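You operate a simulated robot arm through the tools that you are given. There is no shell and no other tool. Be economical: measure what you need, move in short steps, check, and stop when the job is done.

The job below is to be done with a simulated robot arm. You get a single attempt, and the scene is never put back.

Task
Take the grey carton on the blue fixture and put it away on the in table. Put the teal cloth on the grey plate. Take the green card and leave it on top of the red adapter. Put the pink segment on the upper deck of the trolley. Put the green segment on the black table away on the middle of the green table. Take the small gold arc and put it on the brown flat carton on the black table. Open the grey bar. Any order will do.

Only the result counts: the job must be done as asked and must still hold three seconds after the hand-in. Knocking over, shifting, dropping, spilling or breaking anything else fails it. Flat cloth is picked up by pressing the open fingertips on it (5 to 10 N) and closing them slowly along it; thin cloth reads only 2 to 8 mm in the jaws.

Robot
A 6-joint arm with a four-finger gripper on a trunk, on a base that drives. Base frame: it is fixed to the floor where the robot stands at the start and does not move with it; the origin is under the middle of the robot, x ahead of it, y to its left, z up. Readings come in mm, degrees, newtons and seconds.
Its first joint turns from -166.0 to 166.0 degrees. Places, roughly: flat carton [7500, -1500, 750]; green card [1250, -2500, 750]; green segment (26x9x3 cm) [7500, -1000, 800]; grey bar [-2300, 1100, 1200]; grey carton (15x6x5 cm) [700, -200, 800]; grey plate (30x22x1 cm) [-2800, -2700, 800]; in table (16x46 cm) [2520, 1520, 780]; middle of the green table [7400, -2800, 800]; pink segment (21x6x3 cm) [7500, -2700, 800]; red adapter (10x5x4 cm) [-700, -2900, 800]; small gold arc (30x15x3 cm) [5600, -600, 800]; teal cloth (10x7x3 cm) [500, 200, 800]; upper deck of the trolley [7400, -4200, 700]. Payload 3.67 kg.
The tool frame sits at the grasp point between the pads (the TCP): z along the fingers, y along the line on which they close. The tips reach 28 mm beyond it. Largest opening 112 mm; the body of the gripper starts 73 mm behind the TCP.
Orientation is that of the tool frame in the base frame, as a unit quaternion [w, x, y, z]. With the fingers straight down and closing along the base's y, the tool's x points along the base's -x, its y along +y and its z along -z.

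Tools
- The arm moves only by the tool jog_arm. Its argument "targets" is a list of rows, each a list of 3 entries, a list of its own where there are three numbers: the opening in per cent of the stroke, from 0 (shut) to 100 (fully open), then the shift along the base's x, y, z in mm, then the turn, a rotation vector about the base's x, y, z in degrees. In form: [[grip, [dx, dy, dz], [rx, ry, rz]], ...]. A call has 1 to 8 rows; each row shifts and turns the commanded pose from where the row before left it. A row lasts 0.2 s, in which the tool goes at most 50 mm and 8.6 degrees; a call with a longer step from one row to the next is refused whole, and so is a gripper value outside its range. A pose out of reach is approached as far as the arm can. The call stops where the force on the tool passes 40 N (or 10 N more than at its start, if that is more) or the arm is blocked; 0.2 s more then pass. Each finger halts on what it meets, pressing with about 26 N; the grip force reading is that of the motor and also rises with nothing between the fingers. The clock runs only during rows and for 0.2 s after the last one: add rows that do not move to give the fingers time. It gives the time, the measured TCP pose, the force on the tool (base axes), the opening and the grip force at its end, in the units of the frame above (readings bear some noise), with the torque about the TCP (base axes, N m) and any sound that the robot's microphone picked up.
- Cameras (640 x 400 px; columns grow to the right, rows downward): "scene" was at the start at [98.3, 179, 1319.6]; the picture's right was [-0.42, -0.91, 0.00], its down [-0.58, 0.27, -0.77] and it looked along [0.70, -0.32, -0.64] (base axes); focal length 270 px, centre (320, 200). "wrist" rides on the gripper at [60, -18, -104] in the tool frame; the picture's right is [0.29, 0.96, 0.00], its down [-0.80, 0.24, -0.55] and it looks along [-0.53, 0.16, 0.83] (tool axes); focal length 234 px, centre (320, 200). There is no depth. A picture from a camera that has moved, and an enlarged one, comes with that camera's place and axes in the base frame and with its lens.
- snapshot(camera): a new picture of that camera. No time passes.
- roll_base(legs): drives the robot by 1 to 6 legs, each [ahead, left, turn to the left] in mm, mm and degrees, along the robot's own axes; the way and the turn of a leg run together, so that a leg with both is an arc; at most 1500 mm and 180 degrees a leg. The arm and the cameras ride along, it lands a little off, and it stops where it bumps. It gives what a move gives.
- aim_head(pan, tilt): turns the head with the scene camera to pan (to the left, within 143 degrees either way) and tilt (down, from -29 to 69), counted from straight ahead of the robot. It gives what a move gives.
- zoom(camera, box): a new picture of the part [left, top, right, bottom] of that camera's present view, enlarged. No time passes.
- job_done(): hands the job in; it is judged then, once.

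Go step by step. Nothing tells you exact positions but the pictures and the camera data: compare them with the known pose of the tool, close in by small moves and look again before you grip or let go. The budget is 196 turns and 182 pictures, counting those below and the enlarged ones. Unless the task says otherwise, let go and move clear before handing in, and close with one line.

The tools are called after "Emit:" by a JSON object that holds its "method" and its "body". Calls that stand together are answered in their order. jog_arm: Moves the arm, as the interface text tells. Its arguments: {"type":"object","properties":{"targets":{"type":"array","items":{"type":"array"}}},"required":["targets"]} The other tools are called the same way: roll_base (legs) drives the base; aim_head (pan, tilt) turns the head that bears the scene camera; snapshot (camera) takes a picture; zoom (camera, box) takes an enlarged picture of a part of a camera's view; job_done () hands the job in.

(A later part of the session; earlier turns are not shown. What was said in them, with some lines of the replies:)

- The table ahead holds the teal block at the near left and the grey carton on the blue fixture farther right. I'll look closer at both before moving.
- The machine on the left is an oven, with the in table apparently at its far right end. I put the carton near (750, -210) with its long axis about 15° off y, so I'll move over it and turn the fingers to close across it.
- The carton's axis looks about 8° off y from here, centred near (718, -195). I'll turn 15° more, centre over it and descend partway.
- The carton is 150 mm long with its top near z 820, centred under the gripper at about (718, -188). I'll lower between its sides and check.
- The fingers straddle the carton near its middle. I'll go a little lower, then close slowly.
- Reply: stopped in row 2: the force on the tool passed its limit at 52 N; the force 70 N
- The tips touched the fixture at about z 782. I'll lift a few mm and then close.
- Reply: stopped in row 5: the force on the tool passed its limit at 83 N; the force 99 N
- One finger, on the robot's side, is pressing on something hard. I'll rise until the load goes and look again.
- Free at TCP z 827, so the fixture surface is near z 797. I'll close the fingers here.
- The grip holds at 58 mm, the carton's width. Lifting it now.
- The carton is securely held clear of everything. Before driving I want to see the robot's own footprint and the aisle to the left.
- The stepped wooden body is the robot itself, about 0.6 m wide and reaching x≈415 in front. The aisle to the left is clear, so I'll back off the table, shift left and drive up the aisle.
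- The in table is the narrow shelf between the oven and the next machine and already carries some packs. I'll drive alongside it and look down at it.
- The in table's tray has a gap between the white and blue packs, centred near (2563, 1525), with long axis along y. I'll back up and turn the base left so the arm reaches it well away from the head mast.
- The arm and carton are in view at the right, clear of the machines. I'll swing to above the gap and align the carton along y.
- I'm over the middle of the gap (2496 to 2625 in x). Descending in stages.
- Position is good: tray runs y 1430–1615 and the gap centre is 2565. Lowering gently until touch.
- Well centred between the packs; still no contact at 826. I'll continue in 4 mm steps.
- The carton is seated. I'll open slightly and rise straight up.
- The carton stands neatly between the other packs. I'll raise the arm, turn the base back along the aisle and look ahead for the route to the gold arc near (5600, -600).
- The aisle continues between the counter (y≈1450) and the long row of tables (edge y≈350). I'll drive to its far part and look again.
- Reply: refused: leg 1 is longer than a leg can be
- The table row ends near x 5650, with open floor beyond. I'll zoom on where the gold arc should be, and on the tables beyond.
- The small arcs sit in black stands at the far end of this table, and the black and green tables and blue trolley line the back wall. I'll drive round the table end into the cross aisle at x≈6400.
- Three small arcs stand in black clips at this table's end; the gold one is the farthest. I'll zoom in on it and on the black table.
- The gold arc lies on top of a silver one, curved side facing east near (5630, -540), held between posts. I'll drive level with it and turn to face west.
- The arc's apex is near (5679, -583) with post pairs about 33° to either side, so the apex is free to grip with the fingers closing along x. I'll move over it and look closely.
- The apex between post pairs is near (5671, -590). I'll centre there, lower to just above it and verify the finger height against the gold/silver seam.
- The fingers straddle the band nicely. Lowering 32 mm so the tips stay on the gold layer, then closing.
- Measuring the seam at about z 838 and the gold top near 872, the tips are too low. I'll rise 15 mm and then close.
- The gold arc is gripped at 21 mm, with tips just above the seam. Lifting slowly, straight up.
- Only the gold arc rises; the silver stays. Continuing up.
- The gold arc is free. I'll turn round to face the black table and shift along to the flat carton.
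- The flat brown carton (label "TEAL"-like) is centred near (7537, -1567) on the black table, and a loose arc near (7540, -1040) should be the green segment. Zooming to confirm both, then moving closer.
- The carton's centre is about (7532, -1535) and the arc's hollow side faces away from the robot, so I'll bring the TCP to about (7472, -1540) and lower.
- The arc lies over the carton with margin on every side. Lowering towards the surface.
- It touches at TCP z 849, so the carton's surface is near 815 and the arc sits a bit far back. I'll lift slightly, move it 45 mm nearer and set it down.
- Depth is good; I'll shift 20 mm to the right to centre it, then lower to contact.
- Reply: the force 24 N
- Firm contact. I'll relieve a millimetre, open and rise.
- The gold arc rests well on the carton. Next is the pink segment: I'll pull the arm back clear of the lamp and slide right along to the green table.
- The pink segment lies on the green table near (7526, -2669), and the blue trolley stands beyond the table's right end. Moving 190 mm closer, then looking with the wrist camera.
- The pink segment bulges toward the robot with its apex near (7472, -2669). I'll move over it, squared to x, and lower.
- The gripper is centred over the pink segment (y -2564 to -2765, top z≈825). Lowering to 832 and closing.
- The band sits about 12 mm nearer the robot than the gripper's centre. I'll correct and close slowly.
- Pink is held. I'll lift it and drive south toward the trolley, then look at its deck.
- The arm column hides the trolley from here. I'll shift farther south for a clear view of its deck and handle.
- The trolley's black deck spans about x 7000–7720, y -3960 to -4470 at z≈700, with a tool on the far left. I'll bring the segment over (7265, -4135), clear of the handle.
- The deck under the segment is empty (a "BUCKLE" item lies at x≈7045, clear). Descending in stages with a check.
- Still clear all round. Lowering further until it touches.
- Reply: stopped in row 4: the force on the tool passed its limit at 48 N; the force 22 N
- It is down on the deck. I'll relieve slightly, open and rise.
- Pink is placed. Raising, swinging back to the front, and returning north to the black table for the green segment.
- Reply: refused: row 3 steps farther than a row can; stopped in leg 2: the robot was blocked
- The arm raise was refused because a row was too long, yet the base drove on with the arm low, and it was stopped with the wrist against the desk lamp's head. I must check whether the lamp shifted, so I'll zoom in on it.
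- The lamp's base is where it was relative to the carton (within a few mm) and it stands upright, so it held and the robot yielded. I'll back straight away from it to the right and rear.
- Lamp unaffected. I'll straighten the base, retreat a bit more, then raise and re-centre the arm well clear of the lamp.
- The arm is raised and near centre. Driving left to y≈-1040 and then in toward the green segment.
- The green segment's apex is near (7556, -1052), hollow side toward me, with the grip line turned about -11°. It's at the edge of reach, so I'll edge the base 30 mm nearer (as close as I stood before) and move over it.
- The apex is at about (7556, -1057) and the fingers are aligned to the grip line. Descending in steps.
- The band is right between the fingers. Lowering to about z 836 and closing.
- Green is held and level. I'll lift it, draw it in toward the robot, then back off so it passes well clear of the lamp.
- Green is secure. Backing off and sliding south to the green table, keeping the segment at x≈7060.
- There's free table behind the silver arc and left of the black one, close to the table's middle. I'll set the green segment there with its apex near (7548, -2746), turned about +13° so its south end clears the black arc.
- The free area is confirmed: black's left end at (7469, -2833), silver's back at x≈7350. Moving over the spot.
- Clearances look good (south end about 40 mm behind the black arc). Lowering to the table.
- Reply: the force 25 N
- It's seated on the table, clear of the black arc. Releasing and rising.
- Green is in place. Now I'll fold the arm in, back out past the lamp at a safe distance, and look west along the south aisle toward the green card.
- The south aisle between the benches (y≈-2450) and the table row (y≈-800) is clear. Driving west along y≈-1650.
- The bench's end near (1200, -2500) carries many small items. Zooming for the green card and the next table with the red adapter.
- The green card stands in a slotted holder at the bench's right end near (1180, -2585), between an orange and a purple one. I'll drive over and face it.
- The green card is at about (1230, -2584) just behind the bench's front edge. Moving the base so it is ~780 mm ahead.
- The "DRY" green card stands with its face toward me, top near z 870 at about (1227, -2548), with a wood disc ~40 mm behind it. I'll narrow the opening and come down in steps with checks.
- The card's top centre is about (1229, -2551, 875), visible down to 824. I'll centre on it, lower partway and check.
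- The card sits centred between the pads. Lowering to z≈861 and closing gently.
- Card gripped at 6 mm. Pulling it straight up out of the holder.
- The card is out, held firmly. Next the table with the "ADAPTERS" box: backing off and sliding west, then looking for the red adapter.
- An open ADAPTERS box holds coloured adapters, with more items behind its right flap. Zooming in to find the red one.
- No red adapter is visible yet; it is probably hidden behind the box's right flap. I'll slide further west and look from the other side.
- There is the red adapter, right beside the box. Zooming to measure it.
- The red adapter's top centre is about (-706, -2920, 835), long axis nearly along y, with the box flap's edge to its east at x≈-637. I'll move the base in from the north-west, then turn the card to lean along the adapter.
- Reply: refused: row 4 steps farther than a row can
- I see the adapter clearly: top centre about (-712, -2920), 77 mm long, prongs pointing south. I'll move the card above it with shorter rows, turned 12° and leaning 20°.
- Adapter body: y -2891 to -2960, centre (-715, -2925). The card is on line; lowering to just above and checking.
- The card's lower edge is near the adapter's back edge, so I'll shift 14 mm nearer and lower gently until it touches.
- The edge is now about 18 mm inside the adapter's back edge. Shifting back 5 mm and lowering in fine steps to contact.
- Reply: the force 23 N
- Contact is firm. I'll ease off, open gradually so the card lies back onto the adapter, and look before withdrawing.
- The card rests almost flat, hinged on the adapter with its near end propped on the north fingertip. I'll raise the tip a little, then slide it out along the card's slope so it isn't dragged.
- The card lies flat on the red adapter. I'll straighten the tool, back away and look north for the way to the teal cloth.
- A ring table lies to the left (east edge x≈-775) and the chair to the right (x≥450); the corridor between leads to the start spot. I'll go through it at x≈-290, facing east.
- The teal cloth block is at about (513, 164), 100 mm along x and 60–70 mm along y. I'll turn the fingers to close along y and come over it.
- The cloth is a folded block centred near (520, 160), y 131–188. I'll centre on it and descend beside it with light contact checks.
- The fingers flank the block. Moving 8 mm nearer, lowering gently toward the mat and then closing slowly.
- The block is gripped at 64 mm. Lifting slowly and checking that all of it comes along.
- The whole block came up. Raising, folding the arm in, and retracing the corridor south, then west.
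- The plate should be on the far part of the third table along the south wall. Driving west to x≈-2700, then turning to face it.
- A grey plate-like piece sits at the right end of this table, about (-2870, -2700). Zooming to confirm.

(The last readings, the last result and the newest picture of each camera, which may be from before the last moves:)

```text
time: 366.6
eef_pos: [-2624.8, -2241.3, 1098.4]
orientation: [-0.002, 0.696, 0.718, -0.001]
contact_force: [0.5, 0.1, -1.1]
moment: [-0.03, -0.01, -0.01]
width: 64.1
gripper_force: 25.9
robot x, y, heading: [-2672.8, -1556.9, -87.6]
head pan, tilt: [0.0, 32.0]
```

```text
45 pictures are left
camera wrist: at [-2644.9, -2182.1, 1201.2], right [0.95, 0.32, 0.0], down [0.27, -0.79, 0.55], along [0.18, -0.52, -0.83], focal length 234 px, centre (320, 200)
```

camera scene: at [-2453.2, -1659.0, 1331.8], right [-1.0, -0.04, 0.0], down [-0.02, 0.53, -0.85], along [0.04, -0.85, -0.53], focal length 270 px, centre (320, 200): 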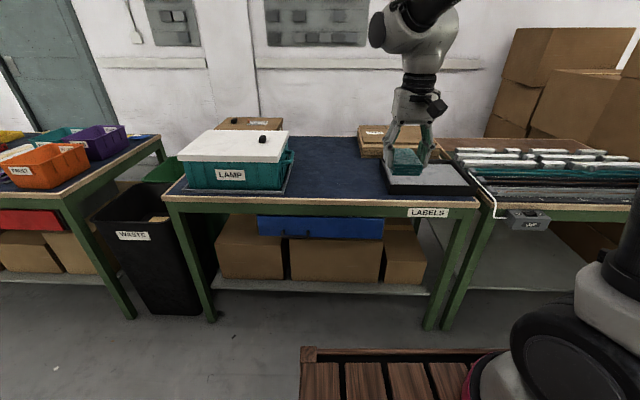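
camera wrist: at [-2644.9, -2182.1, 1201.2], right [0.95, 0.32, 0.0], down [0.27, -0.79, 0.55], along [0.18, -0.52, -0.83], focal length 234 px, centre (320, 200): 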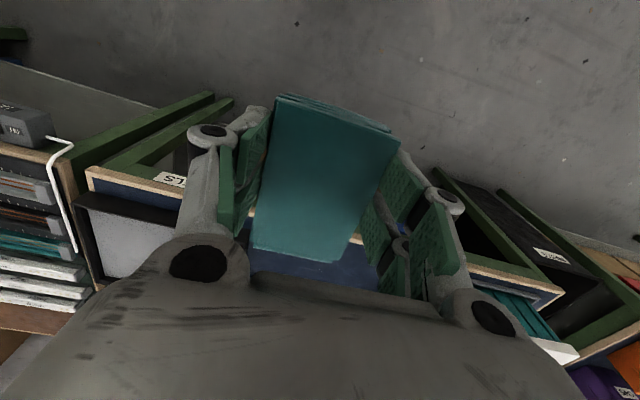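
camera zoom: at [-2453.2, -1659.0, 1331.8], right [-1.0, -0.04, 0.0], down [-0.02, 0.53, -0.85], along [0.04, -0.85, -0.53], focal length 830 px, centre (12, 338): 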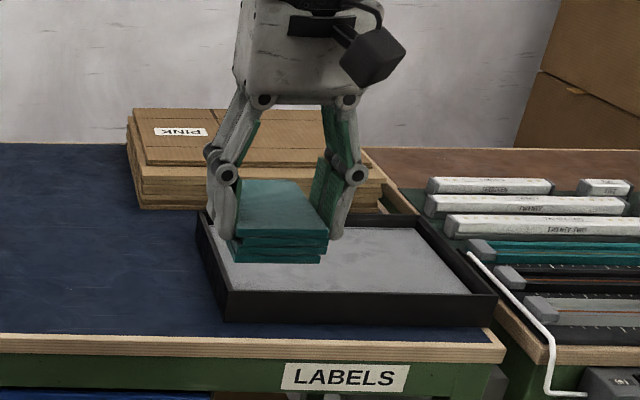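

The grey plate lies in a shallow black rim, centred about (-2871, -2720). Moving the base closer and over to it.

Emit:
{"method": "roll_base", "body": {"legs": [[350, -170, -2.4]]}}

Emit:
{"method": "jog_arm", "body": {"targets": [[28, [-20, -40, 0], [0, 0, -1]], [28, [-20, -40, 0], [0, 0, 0]], [28, [-15, -20, 0], [0, 0, 0]], [28, [0, 0, 0], [0, 0, 0]]]}}

Emit:
{"method": "snapshot", "body": {"camera": "scene"}}

Emit:
{"method": "snapshot", "body": {"camera": "wrist"}}

```text
time: 369.0
eef_pos: [-2821.2, -2588.2, 1098.4]
orientation: [-0.002, 0.713, 0.701, 0.0]
contact_force: [0.3, -0.7, -1.2]
moment: [0.01, 0.0, 0.01]
width: 64.6
gripper_force: 26.2
robot x, y, heading: [-2837.8, -1903.3, -90.3]
head pan, tilt: [0.0, 32.0]
```

```text
time: 370.0
eef_pos: [-2876.7, -2689.1, 1097.4]
orientation: [-0.001, 0.718, 0.696, -0.001]
contact_force: [0.5, 0.2, -0.3]
moment: [0.01, -0.01, -0.03]
width: 64.2
gripper_force: 26.2
robot x, y, heading: [-2840.7, -1905.3, -90.1]
head pan, tilt: [0.0, 32.0]
```

```text
44 pictures are left
camera scene: at [-2621.5, -2014.6, 1331.7], right [-1.0, 0.01, 0.0], down [0.0, 0.53, -0.85], along [-0.01, -0.85, -0.53], focal length 270 px, centre (320, 200)
```

scene: 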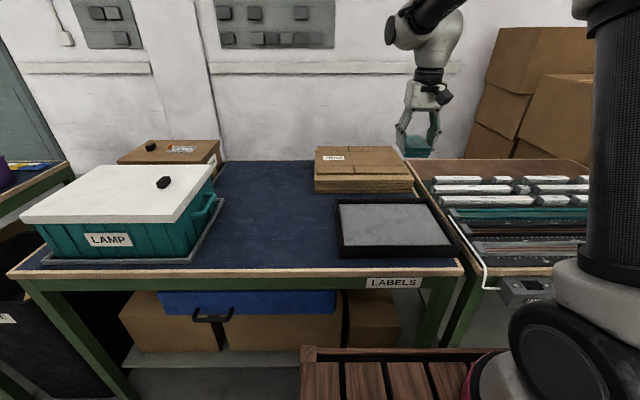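

```text
43 pictures are left
camera wrist: at [-2892.1, -2627.8, 1200.7], right [0.97, 0.26, 0.0], down [0.21, -0.81, 0.55], along [0.14, -0.53, -0.83], focal length 234 px, centre (320, 200)
```

wrist: 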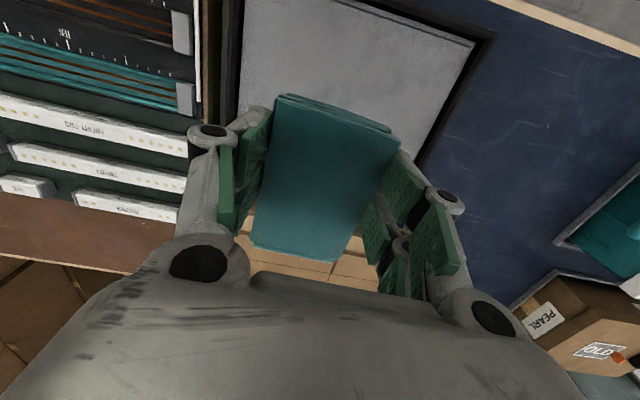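

Plate interior spans about x -2695 to -3017 and y -2607 to -2846. Centring the cloth over (-2856, -2726) and lowering.

Emit:
{"method": "jog_arm", "body": {"targets": [[28, [20, -36, 0], [0, 0, -1.5]], [28, [0, 0, -45], [0, 0, 0]], [28, [0, 0, -45], [0, 0, 0]], [28, [0, 0, -45], [0, 0, 0]], [28, [0, 0, -45], [0, 0, 0]], [28, [0, 0, -40], [0, 0, 0]], [28, [0, 0, 0], [0, 0, 0]]]}}

Emit:
{"method": "zoom", "body": {"camera": "scene", "box": [310, 130, 470, 270]}}

```text
time: 371.6
eef_pos: [-2855.8, -2724.8, 878.6]
orientation: [-0.002, 0.728, 0.685, 0.001]
contact_force: [-0.3, 0.1, -0.4]
moment: [0.01, -0.01, -0.01]
width: 64.2
gripper_force: 25.6
robot x, y, heading: [-2836.7, -1901.3, -90.5]
head pan, tilt: [0.0, 32.0]
```

```text
2.86 times, centred on (390, 200) of scene
camera zoom: at [-2621.5, -2014.6, 1331.7], right [-1.0, 0.01, 0.0], down [0.0, 0.53, -0.85], along [-0.01, -0.85, -0.53], focal length 770 px, centre (120, 200)
```

zoom: 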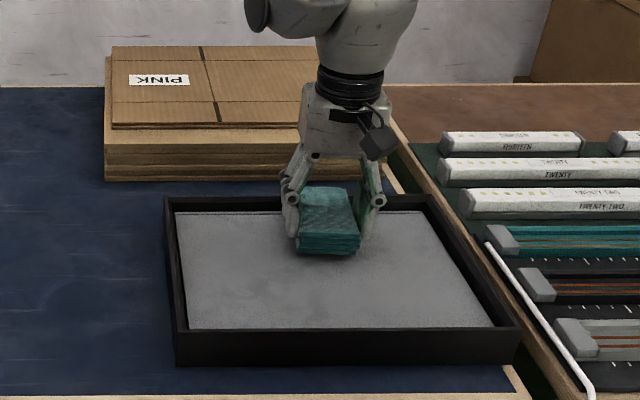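

Well placed inside the rim. Lowering to contact.

Emit:
{"method": "jog_arm", "body": {"targets": [[28, [0, 12, -25], [0, 0, 0]], [28, [0, 0, -8], [0, 0, 0]], [28, [0, 0, -5], [0, 0, 0]], [28, [0, 0, -4], [0, 0, 0]], [28, [0, 0, -3], [0, 0, 0]], [28, [0, 0, 0], [0, 0, 0]]]}}

Emit:
{"method": "zoom", "body": {"camera": "scene", "box": [310, 130, 470, 270]}}

```text
time: 372.1
eef_pos: [-2854.2, -2715.8, 853.5]
orientation: [0.002, 0.727, 0.686, -0.003]
contact_force: [1.3, 2.9, 15.7]
moment: [0.38, -0.01, 0.01]
width: 64.4
gripper_force: 25.7
robot x, y, heading: [-2834.6, -1900.2, -90.6]
head pan, tilt: [0.0, 32.0]
stopped in row 2: the force on the tool passed its limit at 51 N (the readings are from after the stop); the commanded pose is now the measured one
```

```text
2.86 times, centred on (390, 200) of scene
camera zoom: at [-2621.5, -2014.1, 1331.8], right [-1.0, 0.01, 0.0], down [0.0, 0.53, -0.85], along [-0.01, -0.85, -0.53], focal length 770 px, centre (120, 200)
```

zoom: 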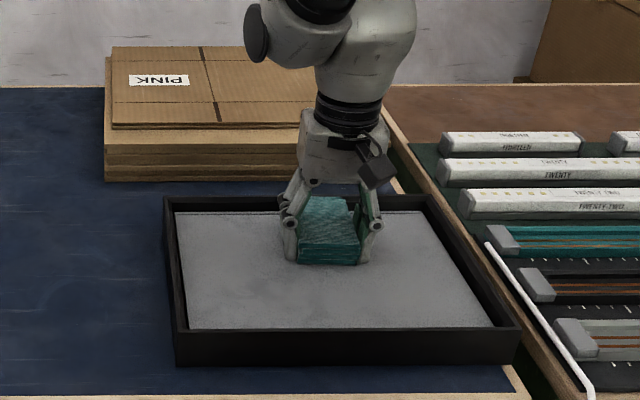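

The cloth rests on the plate. Easing off, opening and rising.

Emit:
{"method": "jog_arm", "body": {"targets": [[28, [0, 0, 0.5], [0, 0, 0]], [60, [0, 0, 1], [0, 0, 0]], [70, [0, 0, 0], [0, 0, 0]], [80, [0, 0, 0], [0, 0, 0]], [82, [0, 0, 12], [0, 0, 0]], [82, [0, 0, 35], [0, 0, 0]], [82, [0, 0, 45], [0, 0, 0]], [82, [0, 0, 45], [0, 0, 0]]]}}

Emit:
{"method": "zoom", "body": {"camera": "scene", "box": [310, 130, 470, 270]}}

```text
time: 373.9
eef_pos: [-2857.2, -2714.5, 991.0]
orientation: [0.001, 0.728, 0.686, -0.002]
contact_force: [0.2, 0.5, 0.0]
moment: [0.02, 0.0, -0.02]
width: 91.8
gripper_force: 0.1
robot x, y, heading: [-2837.9, -1906.7, -90.4]
head pan, tilt: [0.0, 32.0]
```

```text
2.86 times, centred on (390, 200) of scene
camera zoom: at [-2621.5, -2015.1, 1331.7], right [-1.0, 0.01, 0.0], down [0.0, 0.53, -0.85], along [-0.01, -0.85, -0.53], focal length 770 px, centre (120, 200)
```

zoom: 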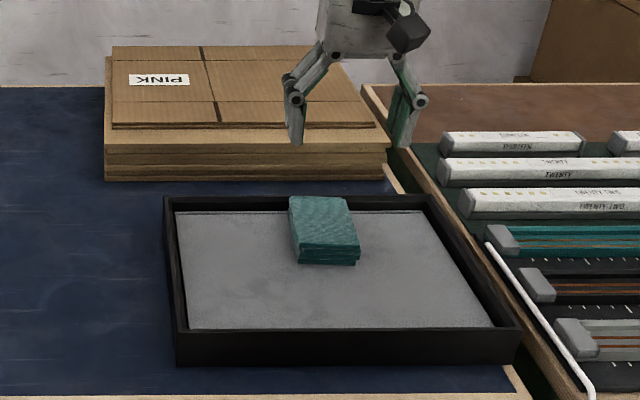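

The cloth rests flat on the plate inside the rim. Last is the grey bar near (-2300, 1100, 1200): I'll raise the arm, back off and look north.

Emit:
{"method": "jog_arm", "body": {"targets": [[60, [0, 20, 45], [0, 0, 0]], [60, [0, 30, 35], [0, 0, 0]], [60, [0, 40, 10], [0, 0, 0]], [60, [0, 45, 0], [0, 0, 0]]]}}

Emit:
{"method": "roll_base", "body": {"legs": [[-350, 0, 0], [0, 0, 170]]}}

Emit:
{"method": "aim_head", "body": {"pan": 0, "tilt": 12}}

Emit:
{"method": "snapshot", "body": {"camera": "scene"}}

```text
time: 374.9
eef_pos: [-2854.9, -2579.9, 1081.5]
orientation: [0.001, 0.728, 0.686, -0.001]
contact_force: [-0.7, -0.6, -0.3]
moment: [0.03, 0.04, -0.03]
width: 67.3
gripper_force: 0.1
robot x, y, heading: [-2836.6, -1904.3, -90.2]
head pan, tilt: [0.0, 32.0]
```

```text
time: 383.7
eef_pos: [-2658.4, -895.0, 1082.3]
orientation: [0.0, -0.595, 0.804, -0.002]
contact_force: [-1.7, -15.4, 9.4]
moment: [1.93, -0.15, 0.12]
width: 67.1
gripper_force: 0.2
robot x, y, heading: [-2831.7, -1544.9, 76.6]
head pan, tilt: [0.0, 32.0]
stopped in leg 2: the force on the tool passed its limit at 79 N (the readings are from after the stop); the commanded pose is now the measured one
```

```text
time: 384.5
eef_pos: [-2658.7, -895.5, 1082.1]
orientation: [-0.001, -0.596, 0.803, -0.003]
contact_force: [-1.0, -21.0, 10.4]
moment: [2.55, -0.1, 0.09]
width: 67.0
gripper_force: 0.0
robot x, y, heading: [-2833.2, -1541.5, 76.1]
head pan, tilt: [0.0, 12.0]
```

```text
39 pictures are left
camera scene: at [-3014.9, -1385.1, 1364.0], right [0.97, -0.24, 0.0], down [-0.05, -0.2, -0.98], along [0.23, 0.95, -0.21], focal length 270 px, centre (320, 200)
```

scene: 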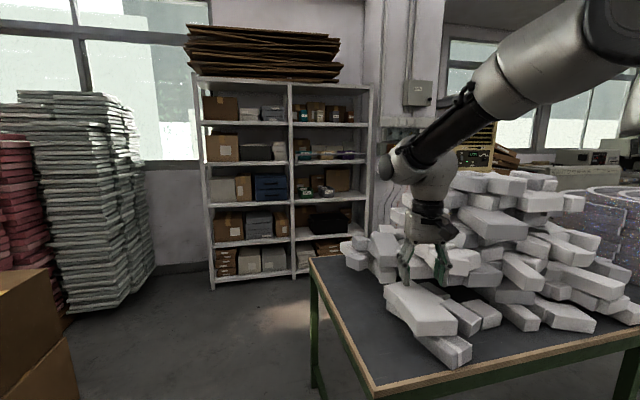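

The turn swept the gripper into the pile of white blocks on the table ahead. I'll turn straight back the way it came and then check the pile.

Emit:
{"method": "roll_base", "body": {"legs": [[0, 0, -30]]}}

Emit:
{"method": "aim_head", "body": {"pan": 25, "tilt": 20}}

Emit:
{"method": "snapshot", "body": {"camera": "scene"}}

```text
time: 386.4
eef_pos: [-2360.5, -1065.5, 1081.7]
orientation: [-0.001, -0.369, 0.93, -0.002]
contact_force: [-0.6, 0.3, -0.2]
moment: [-0.01, 0.01, -0.01]
width: 67.1
gripper_force: 0.1
robot x, y, heading: [-2833.3, -1544.0, 46.6]
head pan, tilt: [0.0, 12.0]
```

```text
time: 387.2
eef_pos: [-2358.8, -1065.7, 1081.1]
orientation: [-0.001, -0.369, 0.929, -0.002]
contact_force: [-0.2, -0.2, 0.1]
moment: [0.0, -0.03, 0.01]
width: 67.2
gripper_force: 0.0
robot x, y, heading: [-2830.2, -1544.8, 46.5]
head pan, tilt: [25.0, 20.0]
```

```text
38 pictures are left
camera scene: at [-2946.1, -1294.4, 1350.9], right [0.95, -0.32, 0.0], down [-0.11, -0.32, -0.94], along [0.3, 0.89, -0.34], focal length 270 px, centre (320, 200)
```

scene: 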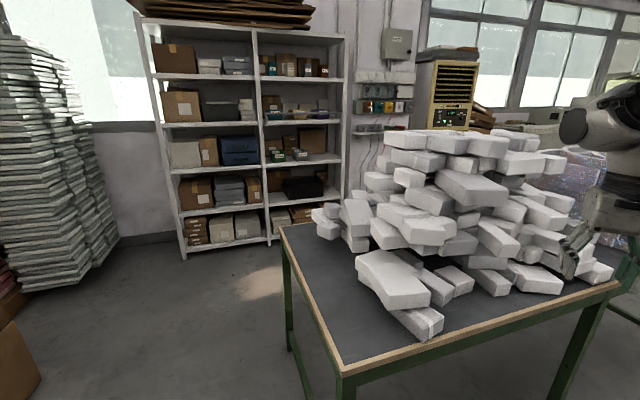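

The pile looks the same as before the touch. Now zooming toward the place where the grey bar should be.

Emit:
{"method": "zoom", "body": {"camera": "scene", "box": [240, 20, 520, 200]}}

```text
2.22 times, centred on (380, 110) of scene
camera zoom: at [-2946.1, -1294.4, 1350.9], right [0.95, -0.32, 0.0], down [-0.11, -0.32, -0.94], along [0.3, 0.89, -0.34], focal length 599 px, centre (187, 400)
```

zoom: 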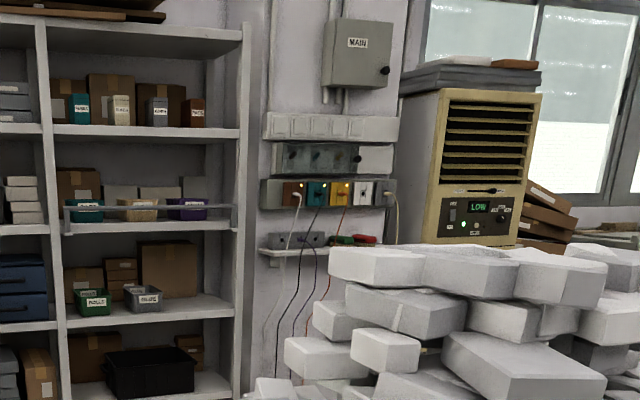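

The grey bar is a retaining rail across a bay of the white shelf, around (-2290, 1100, 1250). The pile table blocks the direct way, so I'll go round by the west gap (x≈-3330), keeping the arm clear.

Emit:
{"method": "roll_base", "body": {"legs": [[0, 0, -46.5], [-520, 0, 0], [0, 0, 90]]}}

Emit:
{"method": "aim_head", "body": {"pan": 0, "tilt": 18}}

Emit:
{"method": "snapshot", "body": {"camera": "scene"}}

```text
time: 396.2
eef_pos: [-3361.0, -880.3, 1081.2]
orientation: [0.0, -0.699, 0.715, -0.003]
contact_force: [-0.3, -0.6, 0.4]
moment: [-0.01, -0.02, -0.01]
width: 67.3
gripper_force: 0.1
robot x, y, heading: [-3350.3, -1554.1, 92.0]
head pan, tilt: [25.0, 20.0]
```

```text
time: 397.1
eef_pos: [-3361.5, -880.4, 1081.4]
orientation: [0.0, -0.699, 0.715, -0.003]
contact_force: [0.1, -0.3, 1.3]
moment: [-0.01, 0.01, 0.0]
width: 67.2
gripper_force: 0.0
robot x, y, heading: [-3354.4, -1555.4, 91.6]
head pan, tilt: [0.0, 18.0]
```

```text
36 pictures are left
camera scene: at [-3571.9, -1448.6, 1354.2], right [1.0, 0.04, 0.0], down [0.01, -0.31, -0.95], along [-0.03, 0.95, -0.31], focal length 270 px, centre (320, 200)
```

scene: 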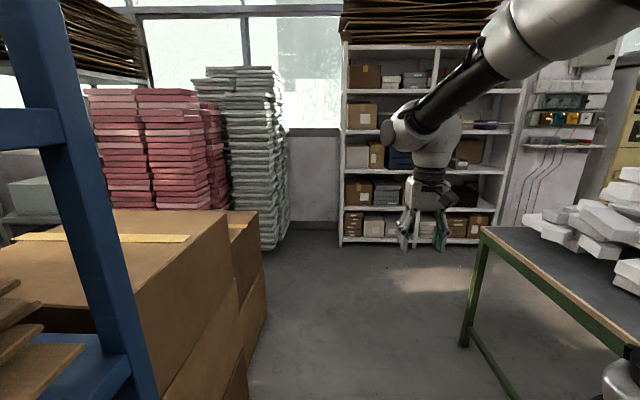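

The corridor is clear. Driving north past the table's end, turning to face west, then backing east along the shelf so the arm can reach it on my right.

Emit:
{"method": "roll_base", "body": {"legs": [[1400, 0, -0.8], [480, 0, -0.8], [0, 0, 90], [-800, 0, 0]]}}

Emit:
{"method": "aim_head", "body": {"pan": -90, "tilt": 10}}

Emit:
{"method": "snapshot", "body": {"camera": "scene"}}

```text
time: 414.3
eef_pos: [-3271.8, 354.2, 1081.3]
orientation: [-0.001, 1.0, -0.021, 0.002]
contact_force: [-0.5, -0.4, 0.8]
moment: [0.03, -0.01, -0.01]
width: 67.3
gripper_force: 0.1
robot x, y, heading: [-2599.0, 348.5, -179.2]
head pan, tilt: [0.0, 18.0]
```

```text
time: 415.9
eef_pos: [-3272.7, 354.9, 1080.7]
orientation: [-0.002, 1.0, -0.02, 0.002]
contact_force: [0.7, 0.4, -1.1]
moment: [0.0, -0.02, -0.01]
width: 67.2
gripper_force: 0.1
robot x, y, heading: [-2602.2, 348.9, -179.0]
head pan, tilt: [-90.0, 10.0]
```

```text
35 pictures are left
camera scene: at [-2615.8, 226.7, 1367.2], right [1.0, 0.02, 0.0], down [0.0, -0.17, -0.98], along [-0.02, 0.98, -0.17], focal length 270 px, centre (320, 200)
```

scene: 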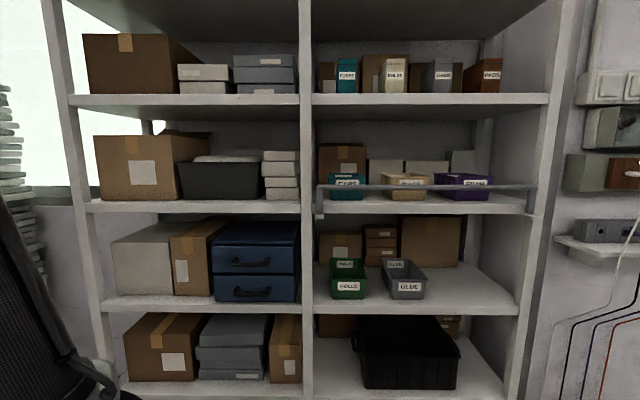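

Emit:
{"method": "zoom", "body": {"camera": "scene", "box": [300, 140, 550, 230]}}

```text
2.56 times, centred on (425, 185) of scene
camera zoom: at [-2615.8, 226.7, 1367.2], right [1.0, 0.02, 0.0], down [0.0, -0.17, -0.98], along [-0.02, 0.98, -0.17], focal length 690 px, centre (51, 238)
```

zoom: 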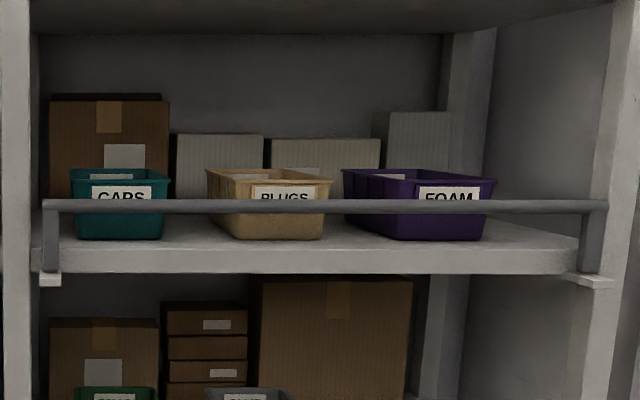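

The grey bar is a U-shaped rail: the rod at z≈1258 with end legs pivoting at the shelf's edge (z≈1160), so it opens by swinging forward and down. I'll close the gripper and tilt it 48° forward here in free space, then turn to face the shelf and hook the rod from behind.

Emit:
{"method": "jog_arm", "body": {"targets": [[30, [12, 0, 40], [0, 8, 0]], [0, [12, 0, 42], [0, 8, 0]], [0, [12, 0, 42], [0, 8, 0]], [0, [12, 0, 42], [0, 8, 0]], [0, [12, 0, 42], [0, 8, 0]], [0, [12, 0, 42], [0, 8, 0]], [0, [0, 0, 0], [0, 0, 0]]]}}

Emit:
{"method": "roll_base", "body": {"legs": [[-300, -30, 0], [0, 0, -90.5]]}}

Emit:
{"method": "aim_head", "body": {"pan": -5, "tilt": 10}}

Emit:
{"method": "snapshot", "body": {"camera": "scene"}}

Emit:
{"method": "snapshot", "body": {"camera": "wrist"}}

```text
time: 417.6
eef_pos: [-3200.4, 353.4, 1330.8]
orientation: [0.007, 0.914, -0.02, -0.406]
contact_force: [0.9, 0.0, 0.0]
moment: [0.0, -0.01, 0.02]
width: 0.2
gripper_force: 26.2
robot x, y, heading: [-2602.8, 353.9, -179.2]
head pan, tilt: [-90.0, 10.0]
```

```text
time: 423.5
eef_pos: [-2271.7, 984.2, 1330.7]
orientation: [0.287, -0.619, 0.673, 0.285]
contact_force: [-0.4, -0.8, 0.6]
moment: [0.0, 0.02, -0.04]
width: 0.3
gripper_force: 26.3
robot x, y, heading: [-2302.0, 379.6, 88.5]
head pan, tilt: [-90.0, 10.0]
```

```text
time: 425.1
eef_pos: [-2270.4, 985.0, 1331.6]
orientation: [0.288, -0.619, 0.673, 0.285]
contact_force: [0.2, -0.5, 0.1]
moment: [0.03, 0.02, 0.0]
width: 0.1
gripper_force: 26.2
robot x, y, heading: [-2297.2, 383.0, 88.7]
head pan, tilt: [-5.0, 10.0]
```

```text
33 pictures are left
camera scene: at [-2503.0, 500.9, 1367.2], right [0.99, -0.11, 0.0], down [-0.02, -0.17, -0.98], along [0.11, 0.98, -0.17], focal length 270 px, centre (320, 200)
```

scene: 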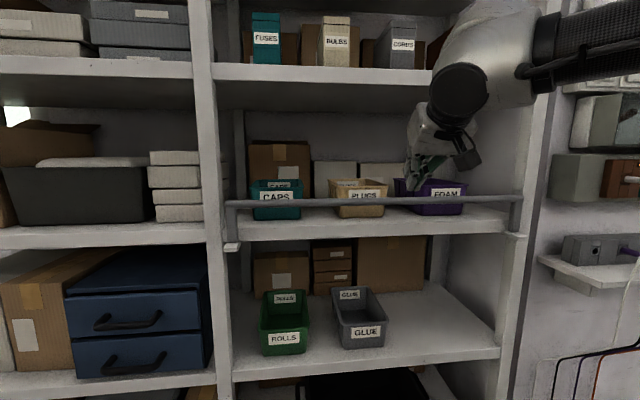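

```text
32 pictures are left
camera wrist: at [-2260.5, 867.5, 1354.7], right [-0.97, -0.13, -0.19], down [-0.2, 0.14, 0.97], along [-0.1, 0.98, -0.16], focal length 234 px, centre (320, 200)
```

wrist: 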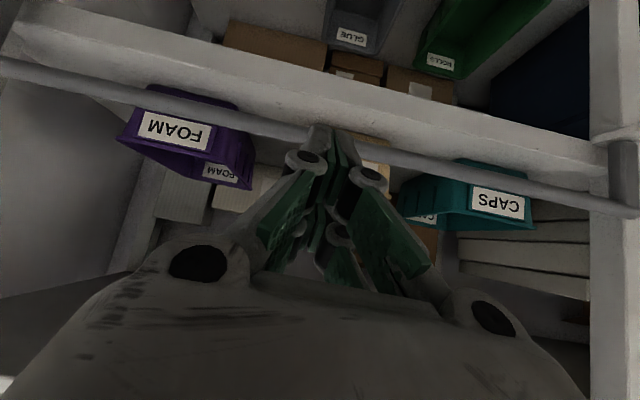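

Triangulating gives the rod at y≈1087, z≈1260 near x -2280, with the pivots at z≈1170. I'll bring the fingertips over and just behind the rod, then check.

Emit:
{"method": "jog_arm", "body": {"targets": [[0, [0, 36, -4], [0, 0, 0]], [0, [0, 36, -4], [0, 0, 0]], [0, [0, 35, -5], [0, 0, 0]], [0, [0, 0, 0], [0, 0, 0]]]}}

Emit:
{"method": "zoom", "body": {"camera": "scene", "box": [340, 110, 480, 230]}}

Emit:
{"method": "snapshot", "body": {"camera": "wrist"}}

```text
time: 426.1
eef_pos: [-2267.9, 1091.8, 1318.5]
orientation: [0.287, -0.619, 0.673, 0.285]
contact_force: [-0.8, 0.1, 0.4]
moment: [0.05, -0.04, -0.02]
width: 0.0
gripper_force: 25.6
robot x, y, heading: [-2304.6, 383.2, 88.6]
head pan, tilt: [-5.0, 10.0]
```

```text
3.33 times, centred on (410, 170) of scene
camera zoom: at [-2503.0, 500.8, 1367.2], right [0.99, -0.11, 0.0], down [-0.02, -0.17, -0.98], along [0.11, 0.98, -0.17], focal length 899 px, centre (20, 300)
```

zoom: 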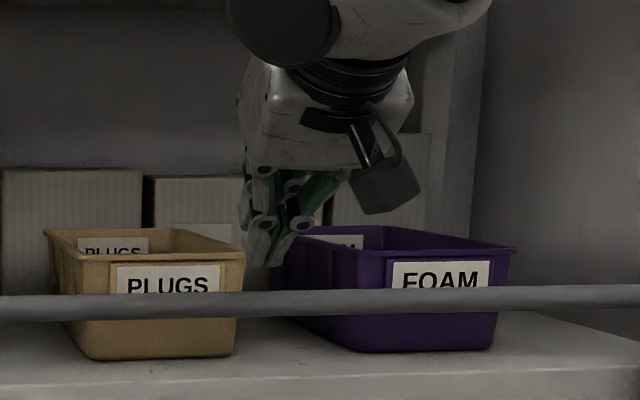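

```text
30 pictures are left
camera wrist: at [-2258.4, 973.6, 1342.2], right [-0.97, -0.13, -0.19], down [-0.2, 0.14, 0.97], along [-0.1, 0.98, -0.16], focal length 234 px, centre (320, 200)
```

wrist: 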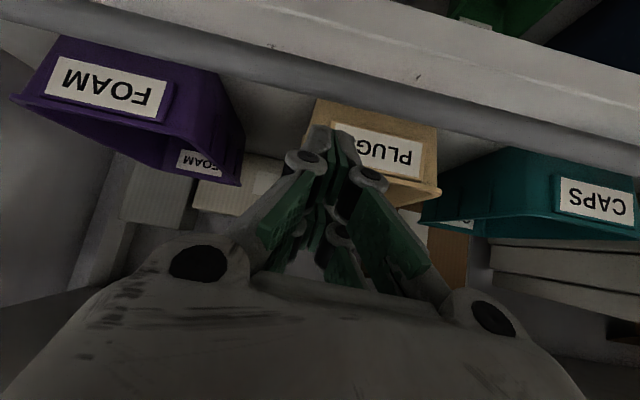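

The tips are just above the rod in the gap between the PLUGS and FOAM bins, which sit well back. I'll dip the tips behind the rod and pull it through the first part of its arc.

Emit:
{"method": "jog_arm", "body": {"targets": [[0, [0, 10, -14], [0, 0, 0]], [0, [0, 0, -20], [0, 0, 0]], [0, [0, -8, -1], [0, 0, 0]], [0, [0, -22, -3], [0, 0, 0]], [0, [0, -22, -9], [0, 0, 0]], [0, [0, -18, -14], [0, 0, 0]], [0, [0, 0, 0], [0, 0, 0]]]}}

Emit:
{"method": "snapshot", "body": {"camera": "scene"}}

```text
time: 427.7
eef_pos: [-2271.2, 1031.0, 1255.8]
orientation: [0.287, -0.619, 0.673, 0.285]
contact_force: [-0.8, 0.4, -0.8]
moment: [0.03, 0.0, -0.01]
width: 0.0
gripper_force: 25.7
robot x, y, heading: [-2298.1, 386.2, 88.6]
head pan, tilt: [-5.0, 10.0]
```

```text
29 pictures are left
camera scene: at [-2503.1, 500.9, 1367.2], right [0.99, -0.11, 0.0], down [-0.02, -0.17, -0.98], along [0.11, 0.98, -0.17], focal length 270 px, centre (320, 200)
```

scene: 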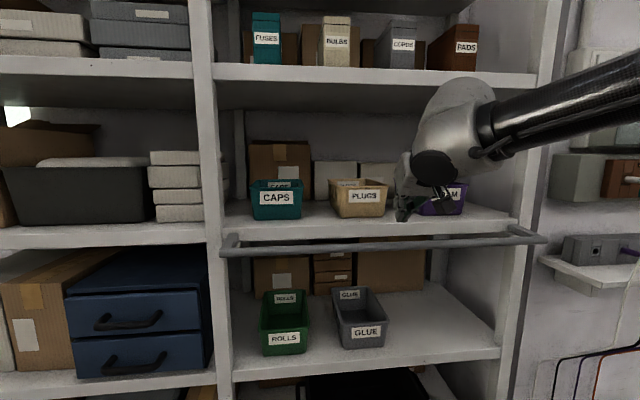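

The rod has swung forward and down ahead of my fingers. Zooming to see how far it has opened.

Emit:
{"method": "zoom", "body": {"camera": "scene", "box": [200, 190, 560, 290]}}

Emit:
{"method": "jog_arm", "body": {"targets": [[0, [0, -10, 15], [0, 0, 0]], [0, [0, 0, 0], [0, 0, 0]], [0, [0, 0, 0], [0, 0, 0]], [0, [0, 0, 0], [0, 0, 0]]]}}

Emit:
{"method": "zoom", "body": {"camera": "scene", "box": [200, 190, 560, 290]}}

```text
1.78 times, centred on (380, 240) of scene
camera zoom: at [-2503.1, 500.9, 1367.2], right [0.99, -0.11, 0.0], down [-0.02, -0.17, -0.98], along [0.11, 0.98, -0.17], focal length 479 px, centre (213, 129)
```

zoom: 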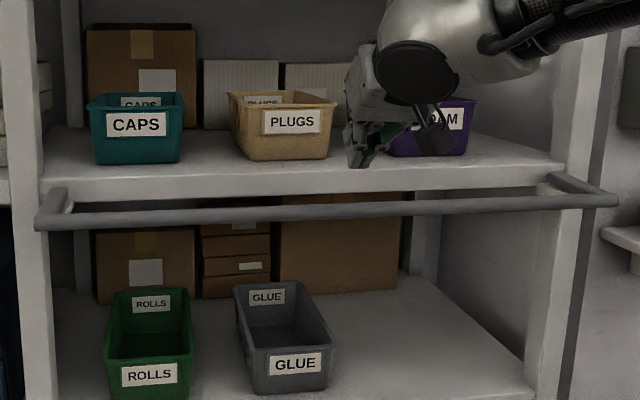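

```text
time: 428.7
eef_pos: [-2271.8, 1021.6, 1271.9]
orientation: [0.287, -0.619, 0.673, 0.285]
contact_force: [0.3, -0.1, 0.2]
moment: [-0.01, 0.01, 0.01]
width: 0.1
gripper_force: 25.7
robot x, y, heading: [-2298.9, 382.7, 88.7]
head pan, tilt: [-5.0, 10.0]
```

```text
1.78 times, centred on (380, 240) of scene
camera zoom: at [-2503.1, 500.9, 1367.2], right [0.99, -0.11, 0.0], down [-0.02, -0.17, -0.98], along [0.11, 0.98, -0.17], focal length 479 px, centre (213, 129)
```

zoom: 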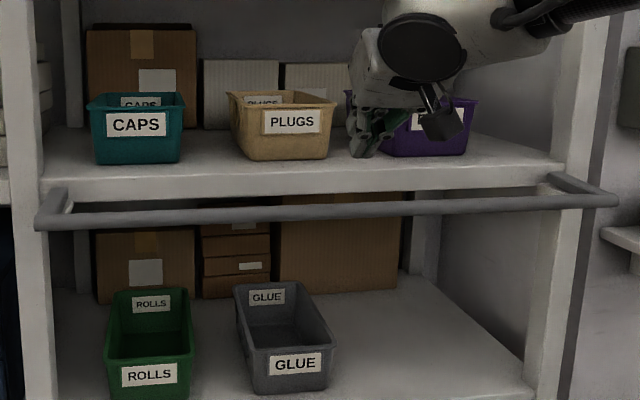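

The rod lies out horizontally and has stayed there, probably at its stop. I'll press it gently from above to confirm it can't open further.

Emit:
{"method": "jog_arm", "body": {"targets": [[0, [0, -42, 0], [0, 0, 0]], [0, [0, 0, -30], [0, 0, 0]], [0, [0, 0, -6], [0, 0, 0]], [0, [0, 0, -4], [0, 0, 0]], [0, [0, 0, -4], [0, 0, 0]], [0, [0, 0, 0], [0, 0, 0]]]}}

Emit:
{"method": "zoom", "body": {"camera": "scene", "box": [200, 190, 560, 290]}}

```text
time: 430.1
eef_pos: [-2270.3, 980.3, 1228.7]
orientation: [0.288, -0.62, 0.672, 0.285]
contact_force: [0.5, 1.2, -0.2]
moment: [0.01, -0.02, 0.01]
width: 0.0
gripper_force: 26.4
robot x, y, heading: [-2298.4, 384.0, 88.6]
head pan, tilt: [-5.0, 10.0]
```

```text
1.78 times, centred on (380, 240) of scene
camera zoom: at [-2503.1, 500.9, 1367.2], right [0.99, -0.11, 0.0], down [-0.02, -0.17, -0.98], along [0.11, 0.98, -0.17], focal length 479 px, centre (213, 129)
```

zoom: 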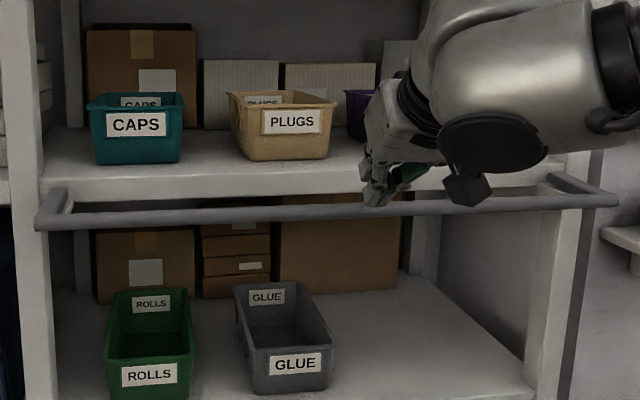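

The tips are right above the rod. A few more small steps down to feel for the stop.

Emit:
{"method": "jog_arm", "body": {"targets": [[0, [0, 0, -4], [0, 0, 0]], [0, [0, 0, -4], [0, 0, 0]], [0, [0, 0, -4], [0, 0, 0]], [0, [0, 0, -3], [0, 0, 0]], [0, [0, 0, 0], [0, 0, 0]]]}}

Emit:
{"method": "zoom", "body": {"camera": "scene", "box": [200, 190, 560, 290]}}

```text
time: 431.3
eef_pos: [-2271.3, 979.3, 1213.6]
orientation: [0.287, -0.619, 0.673, 0.285]
contact_force: [0.1, -0.1, -0.1]
moment: [-0.02, -0.02, 0.0]
width: 0.3
gripper_force: 25.4
robot x, y, heading: [-2299.0, 381.9, 88.5]
head pan, tilt: [-5.0, 10.0]
```

```text
1.78 times, centred on (380, 240) of scene
camera zoom: at [-2503.1, 500.9, 1367.2], right [0.99, -0.11, 0.0], down [-0.02, -0.17, -0.98], along [0.11, 0.98, -0.17], focal length 479 px, centre (213, 129)
```

zoom: 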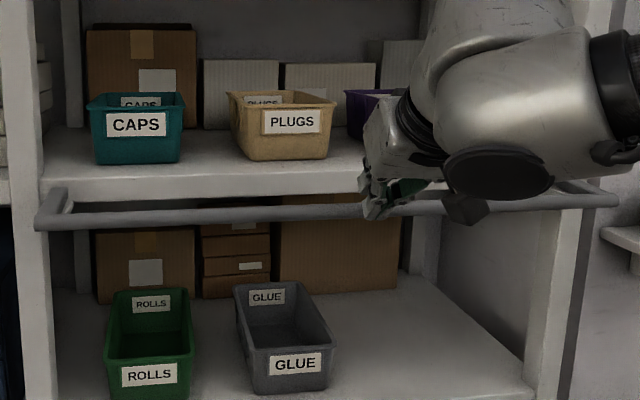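

No contact yet; the rod must be a little farther back than the tips. I'll lift, go 22 mm deeper and press down again.

Emit:
{"method": "jog_arm", "body": {"targets": [[0, [0, -5, 40], [0, 0, 0]], [0, [0, 29, 0], [0, 0, 0]], [0, [0, 0, -25], [0, 0, 0]], [0, [0, 0, -6], [0, 0, 0]], [0, [0, 0, -5], [0, 0, 0]], [0, [0, 0, -4], [0, 0, 0]], [0, [0, 0, -4], [0, 0, 0]], [0, [0, 0, 0], [0, 0, 0]]]}}

Emit:
{"method": "zoom", "body": {"camera": "scene", "box": [200, 190, 560, 290]}}

Emit:
{"method": "snapshot", "body": {"camera": "wrist"}}

```text
time: 433.1
eef_pos: [-2270.7, 1003.2, 1210.8]
orientation: [0.288, -0.618, 0.673, 0.286]
contact_force: [0.7, -7.6, 18.5]
moment: [-0.05, 0.03, 0.02]
width: 0.0
gripper_force: 26.4
robot x, y, heading: [-2299.6, 384.7, 88.6]
head pan, tilt: [-5.0, 10.0]
```

```text
1.78 times, centred on (380, 240) of scene
camera zoom: at [-2503.0, 500.0, 1367.3], right [0.99, -0.11, 0.0], down [-0.02, -0.17, -0.98], along [0.11, 0.98, -0.17], focal length 479 px, centre (213, 129)
```

zoom: 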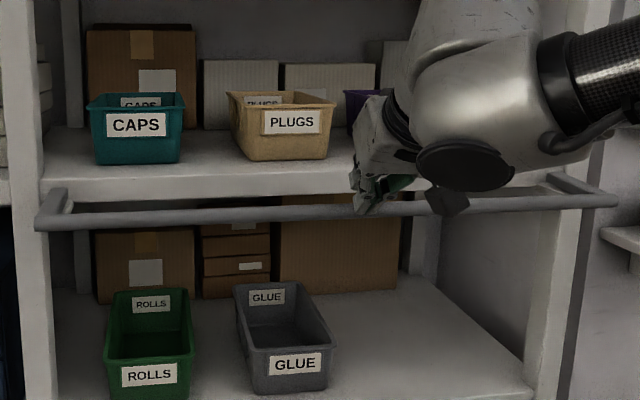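

```text
23 pictures are left
camera wrist: at [-2260.8, 886.1, 1234.3], right [-0.97, -0.12, -0.19], down [-0.2, 0.14, 0.97], along [-0.1, 0.98, -0.16], focal length 234 px, centre (320, 200)
```

wrist: 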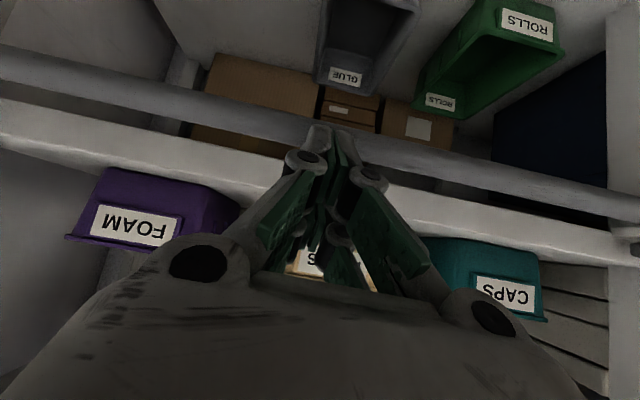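

It resists firmly at 20 N without moving, so the bar is fully open against its stop. I'll withdraw the arm clear.

Emit:
{"method": "jog_arm", "body": {"targets": [[0, [0, -5, 25], [0, 0, 0]], [0, [0, -30, 25], [0, 0, 0]], [0, [0, -40, 10], [0, 0, 0]], [0, [0, -40, 0], [0, 0, 0]]]}}

Emit:
{"method": "snapshot", "body": {"camera": "scene"}}

```text
time: 434.1
eef_pos: [-2270.7, 889.9, 1269.3]
orientation: [0.288, -0.618, 0.673, 0.286]
contact_force: [-0.6, -0.3, 0.0]
moment: [0.02, -0.05, -0.06]
width: 0.0
gripper_force: 26.2
robot x, y, heading: [-2298.5, 382.2, 88.5]
head pan, tilt: [-5.0, 10.0]
```

```text
22 pictures are left
camera scene: at [-2503.5, 500.6, 1367.2], right [0.99, -0.11, 0.0], down [-0.02, -0.17, -0.98], along [0.11, 0.98, -0.17], focal length 270 px, centre (320, 200)
```

scene: 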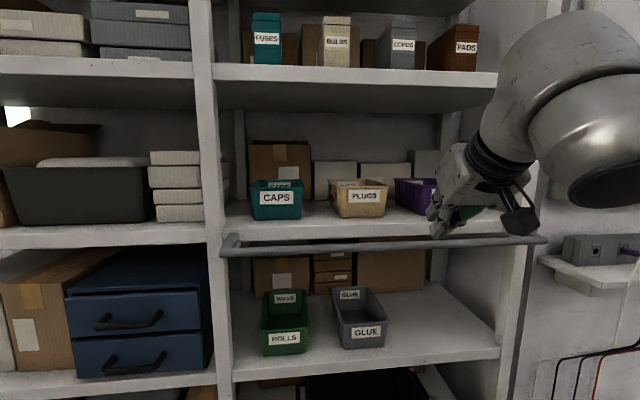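

The bar stays open, the bins are undisturbed and the arm is clear, so I'm handing in.

Emit:
{"method": "job_done", "body": {}}

```text
The job is handed in.
```

All seven tasks are done and handed in. The robot bumped two things on the way: the desk lamp on the black table, and the pile of white blocks on the table near (-2650, -890). Neither looked moved in the pictures, though I could only check the lamp against an earlier picture.
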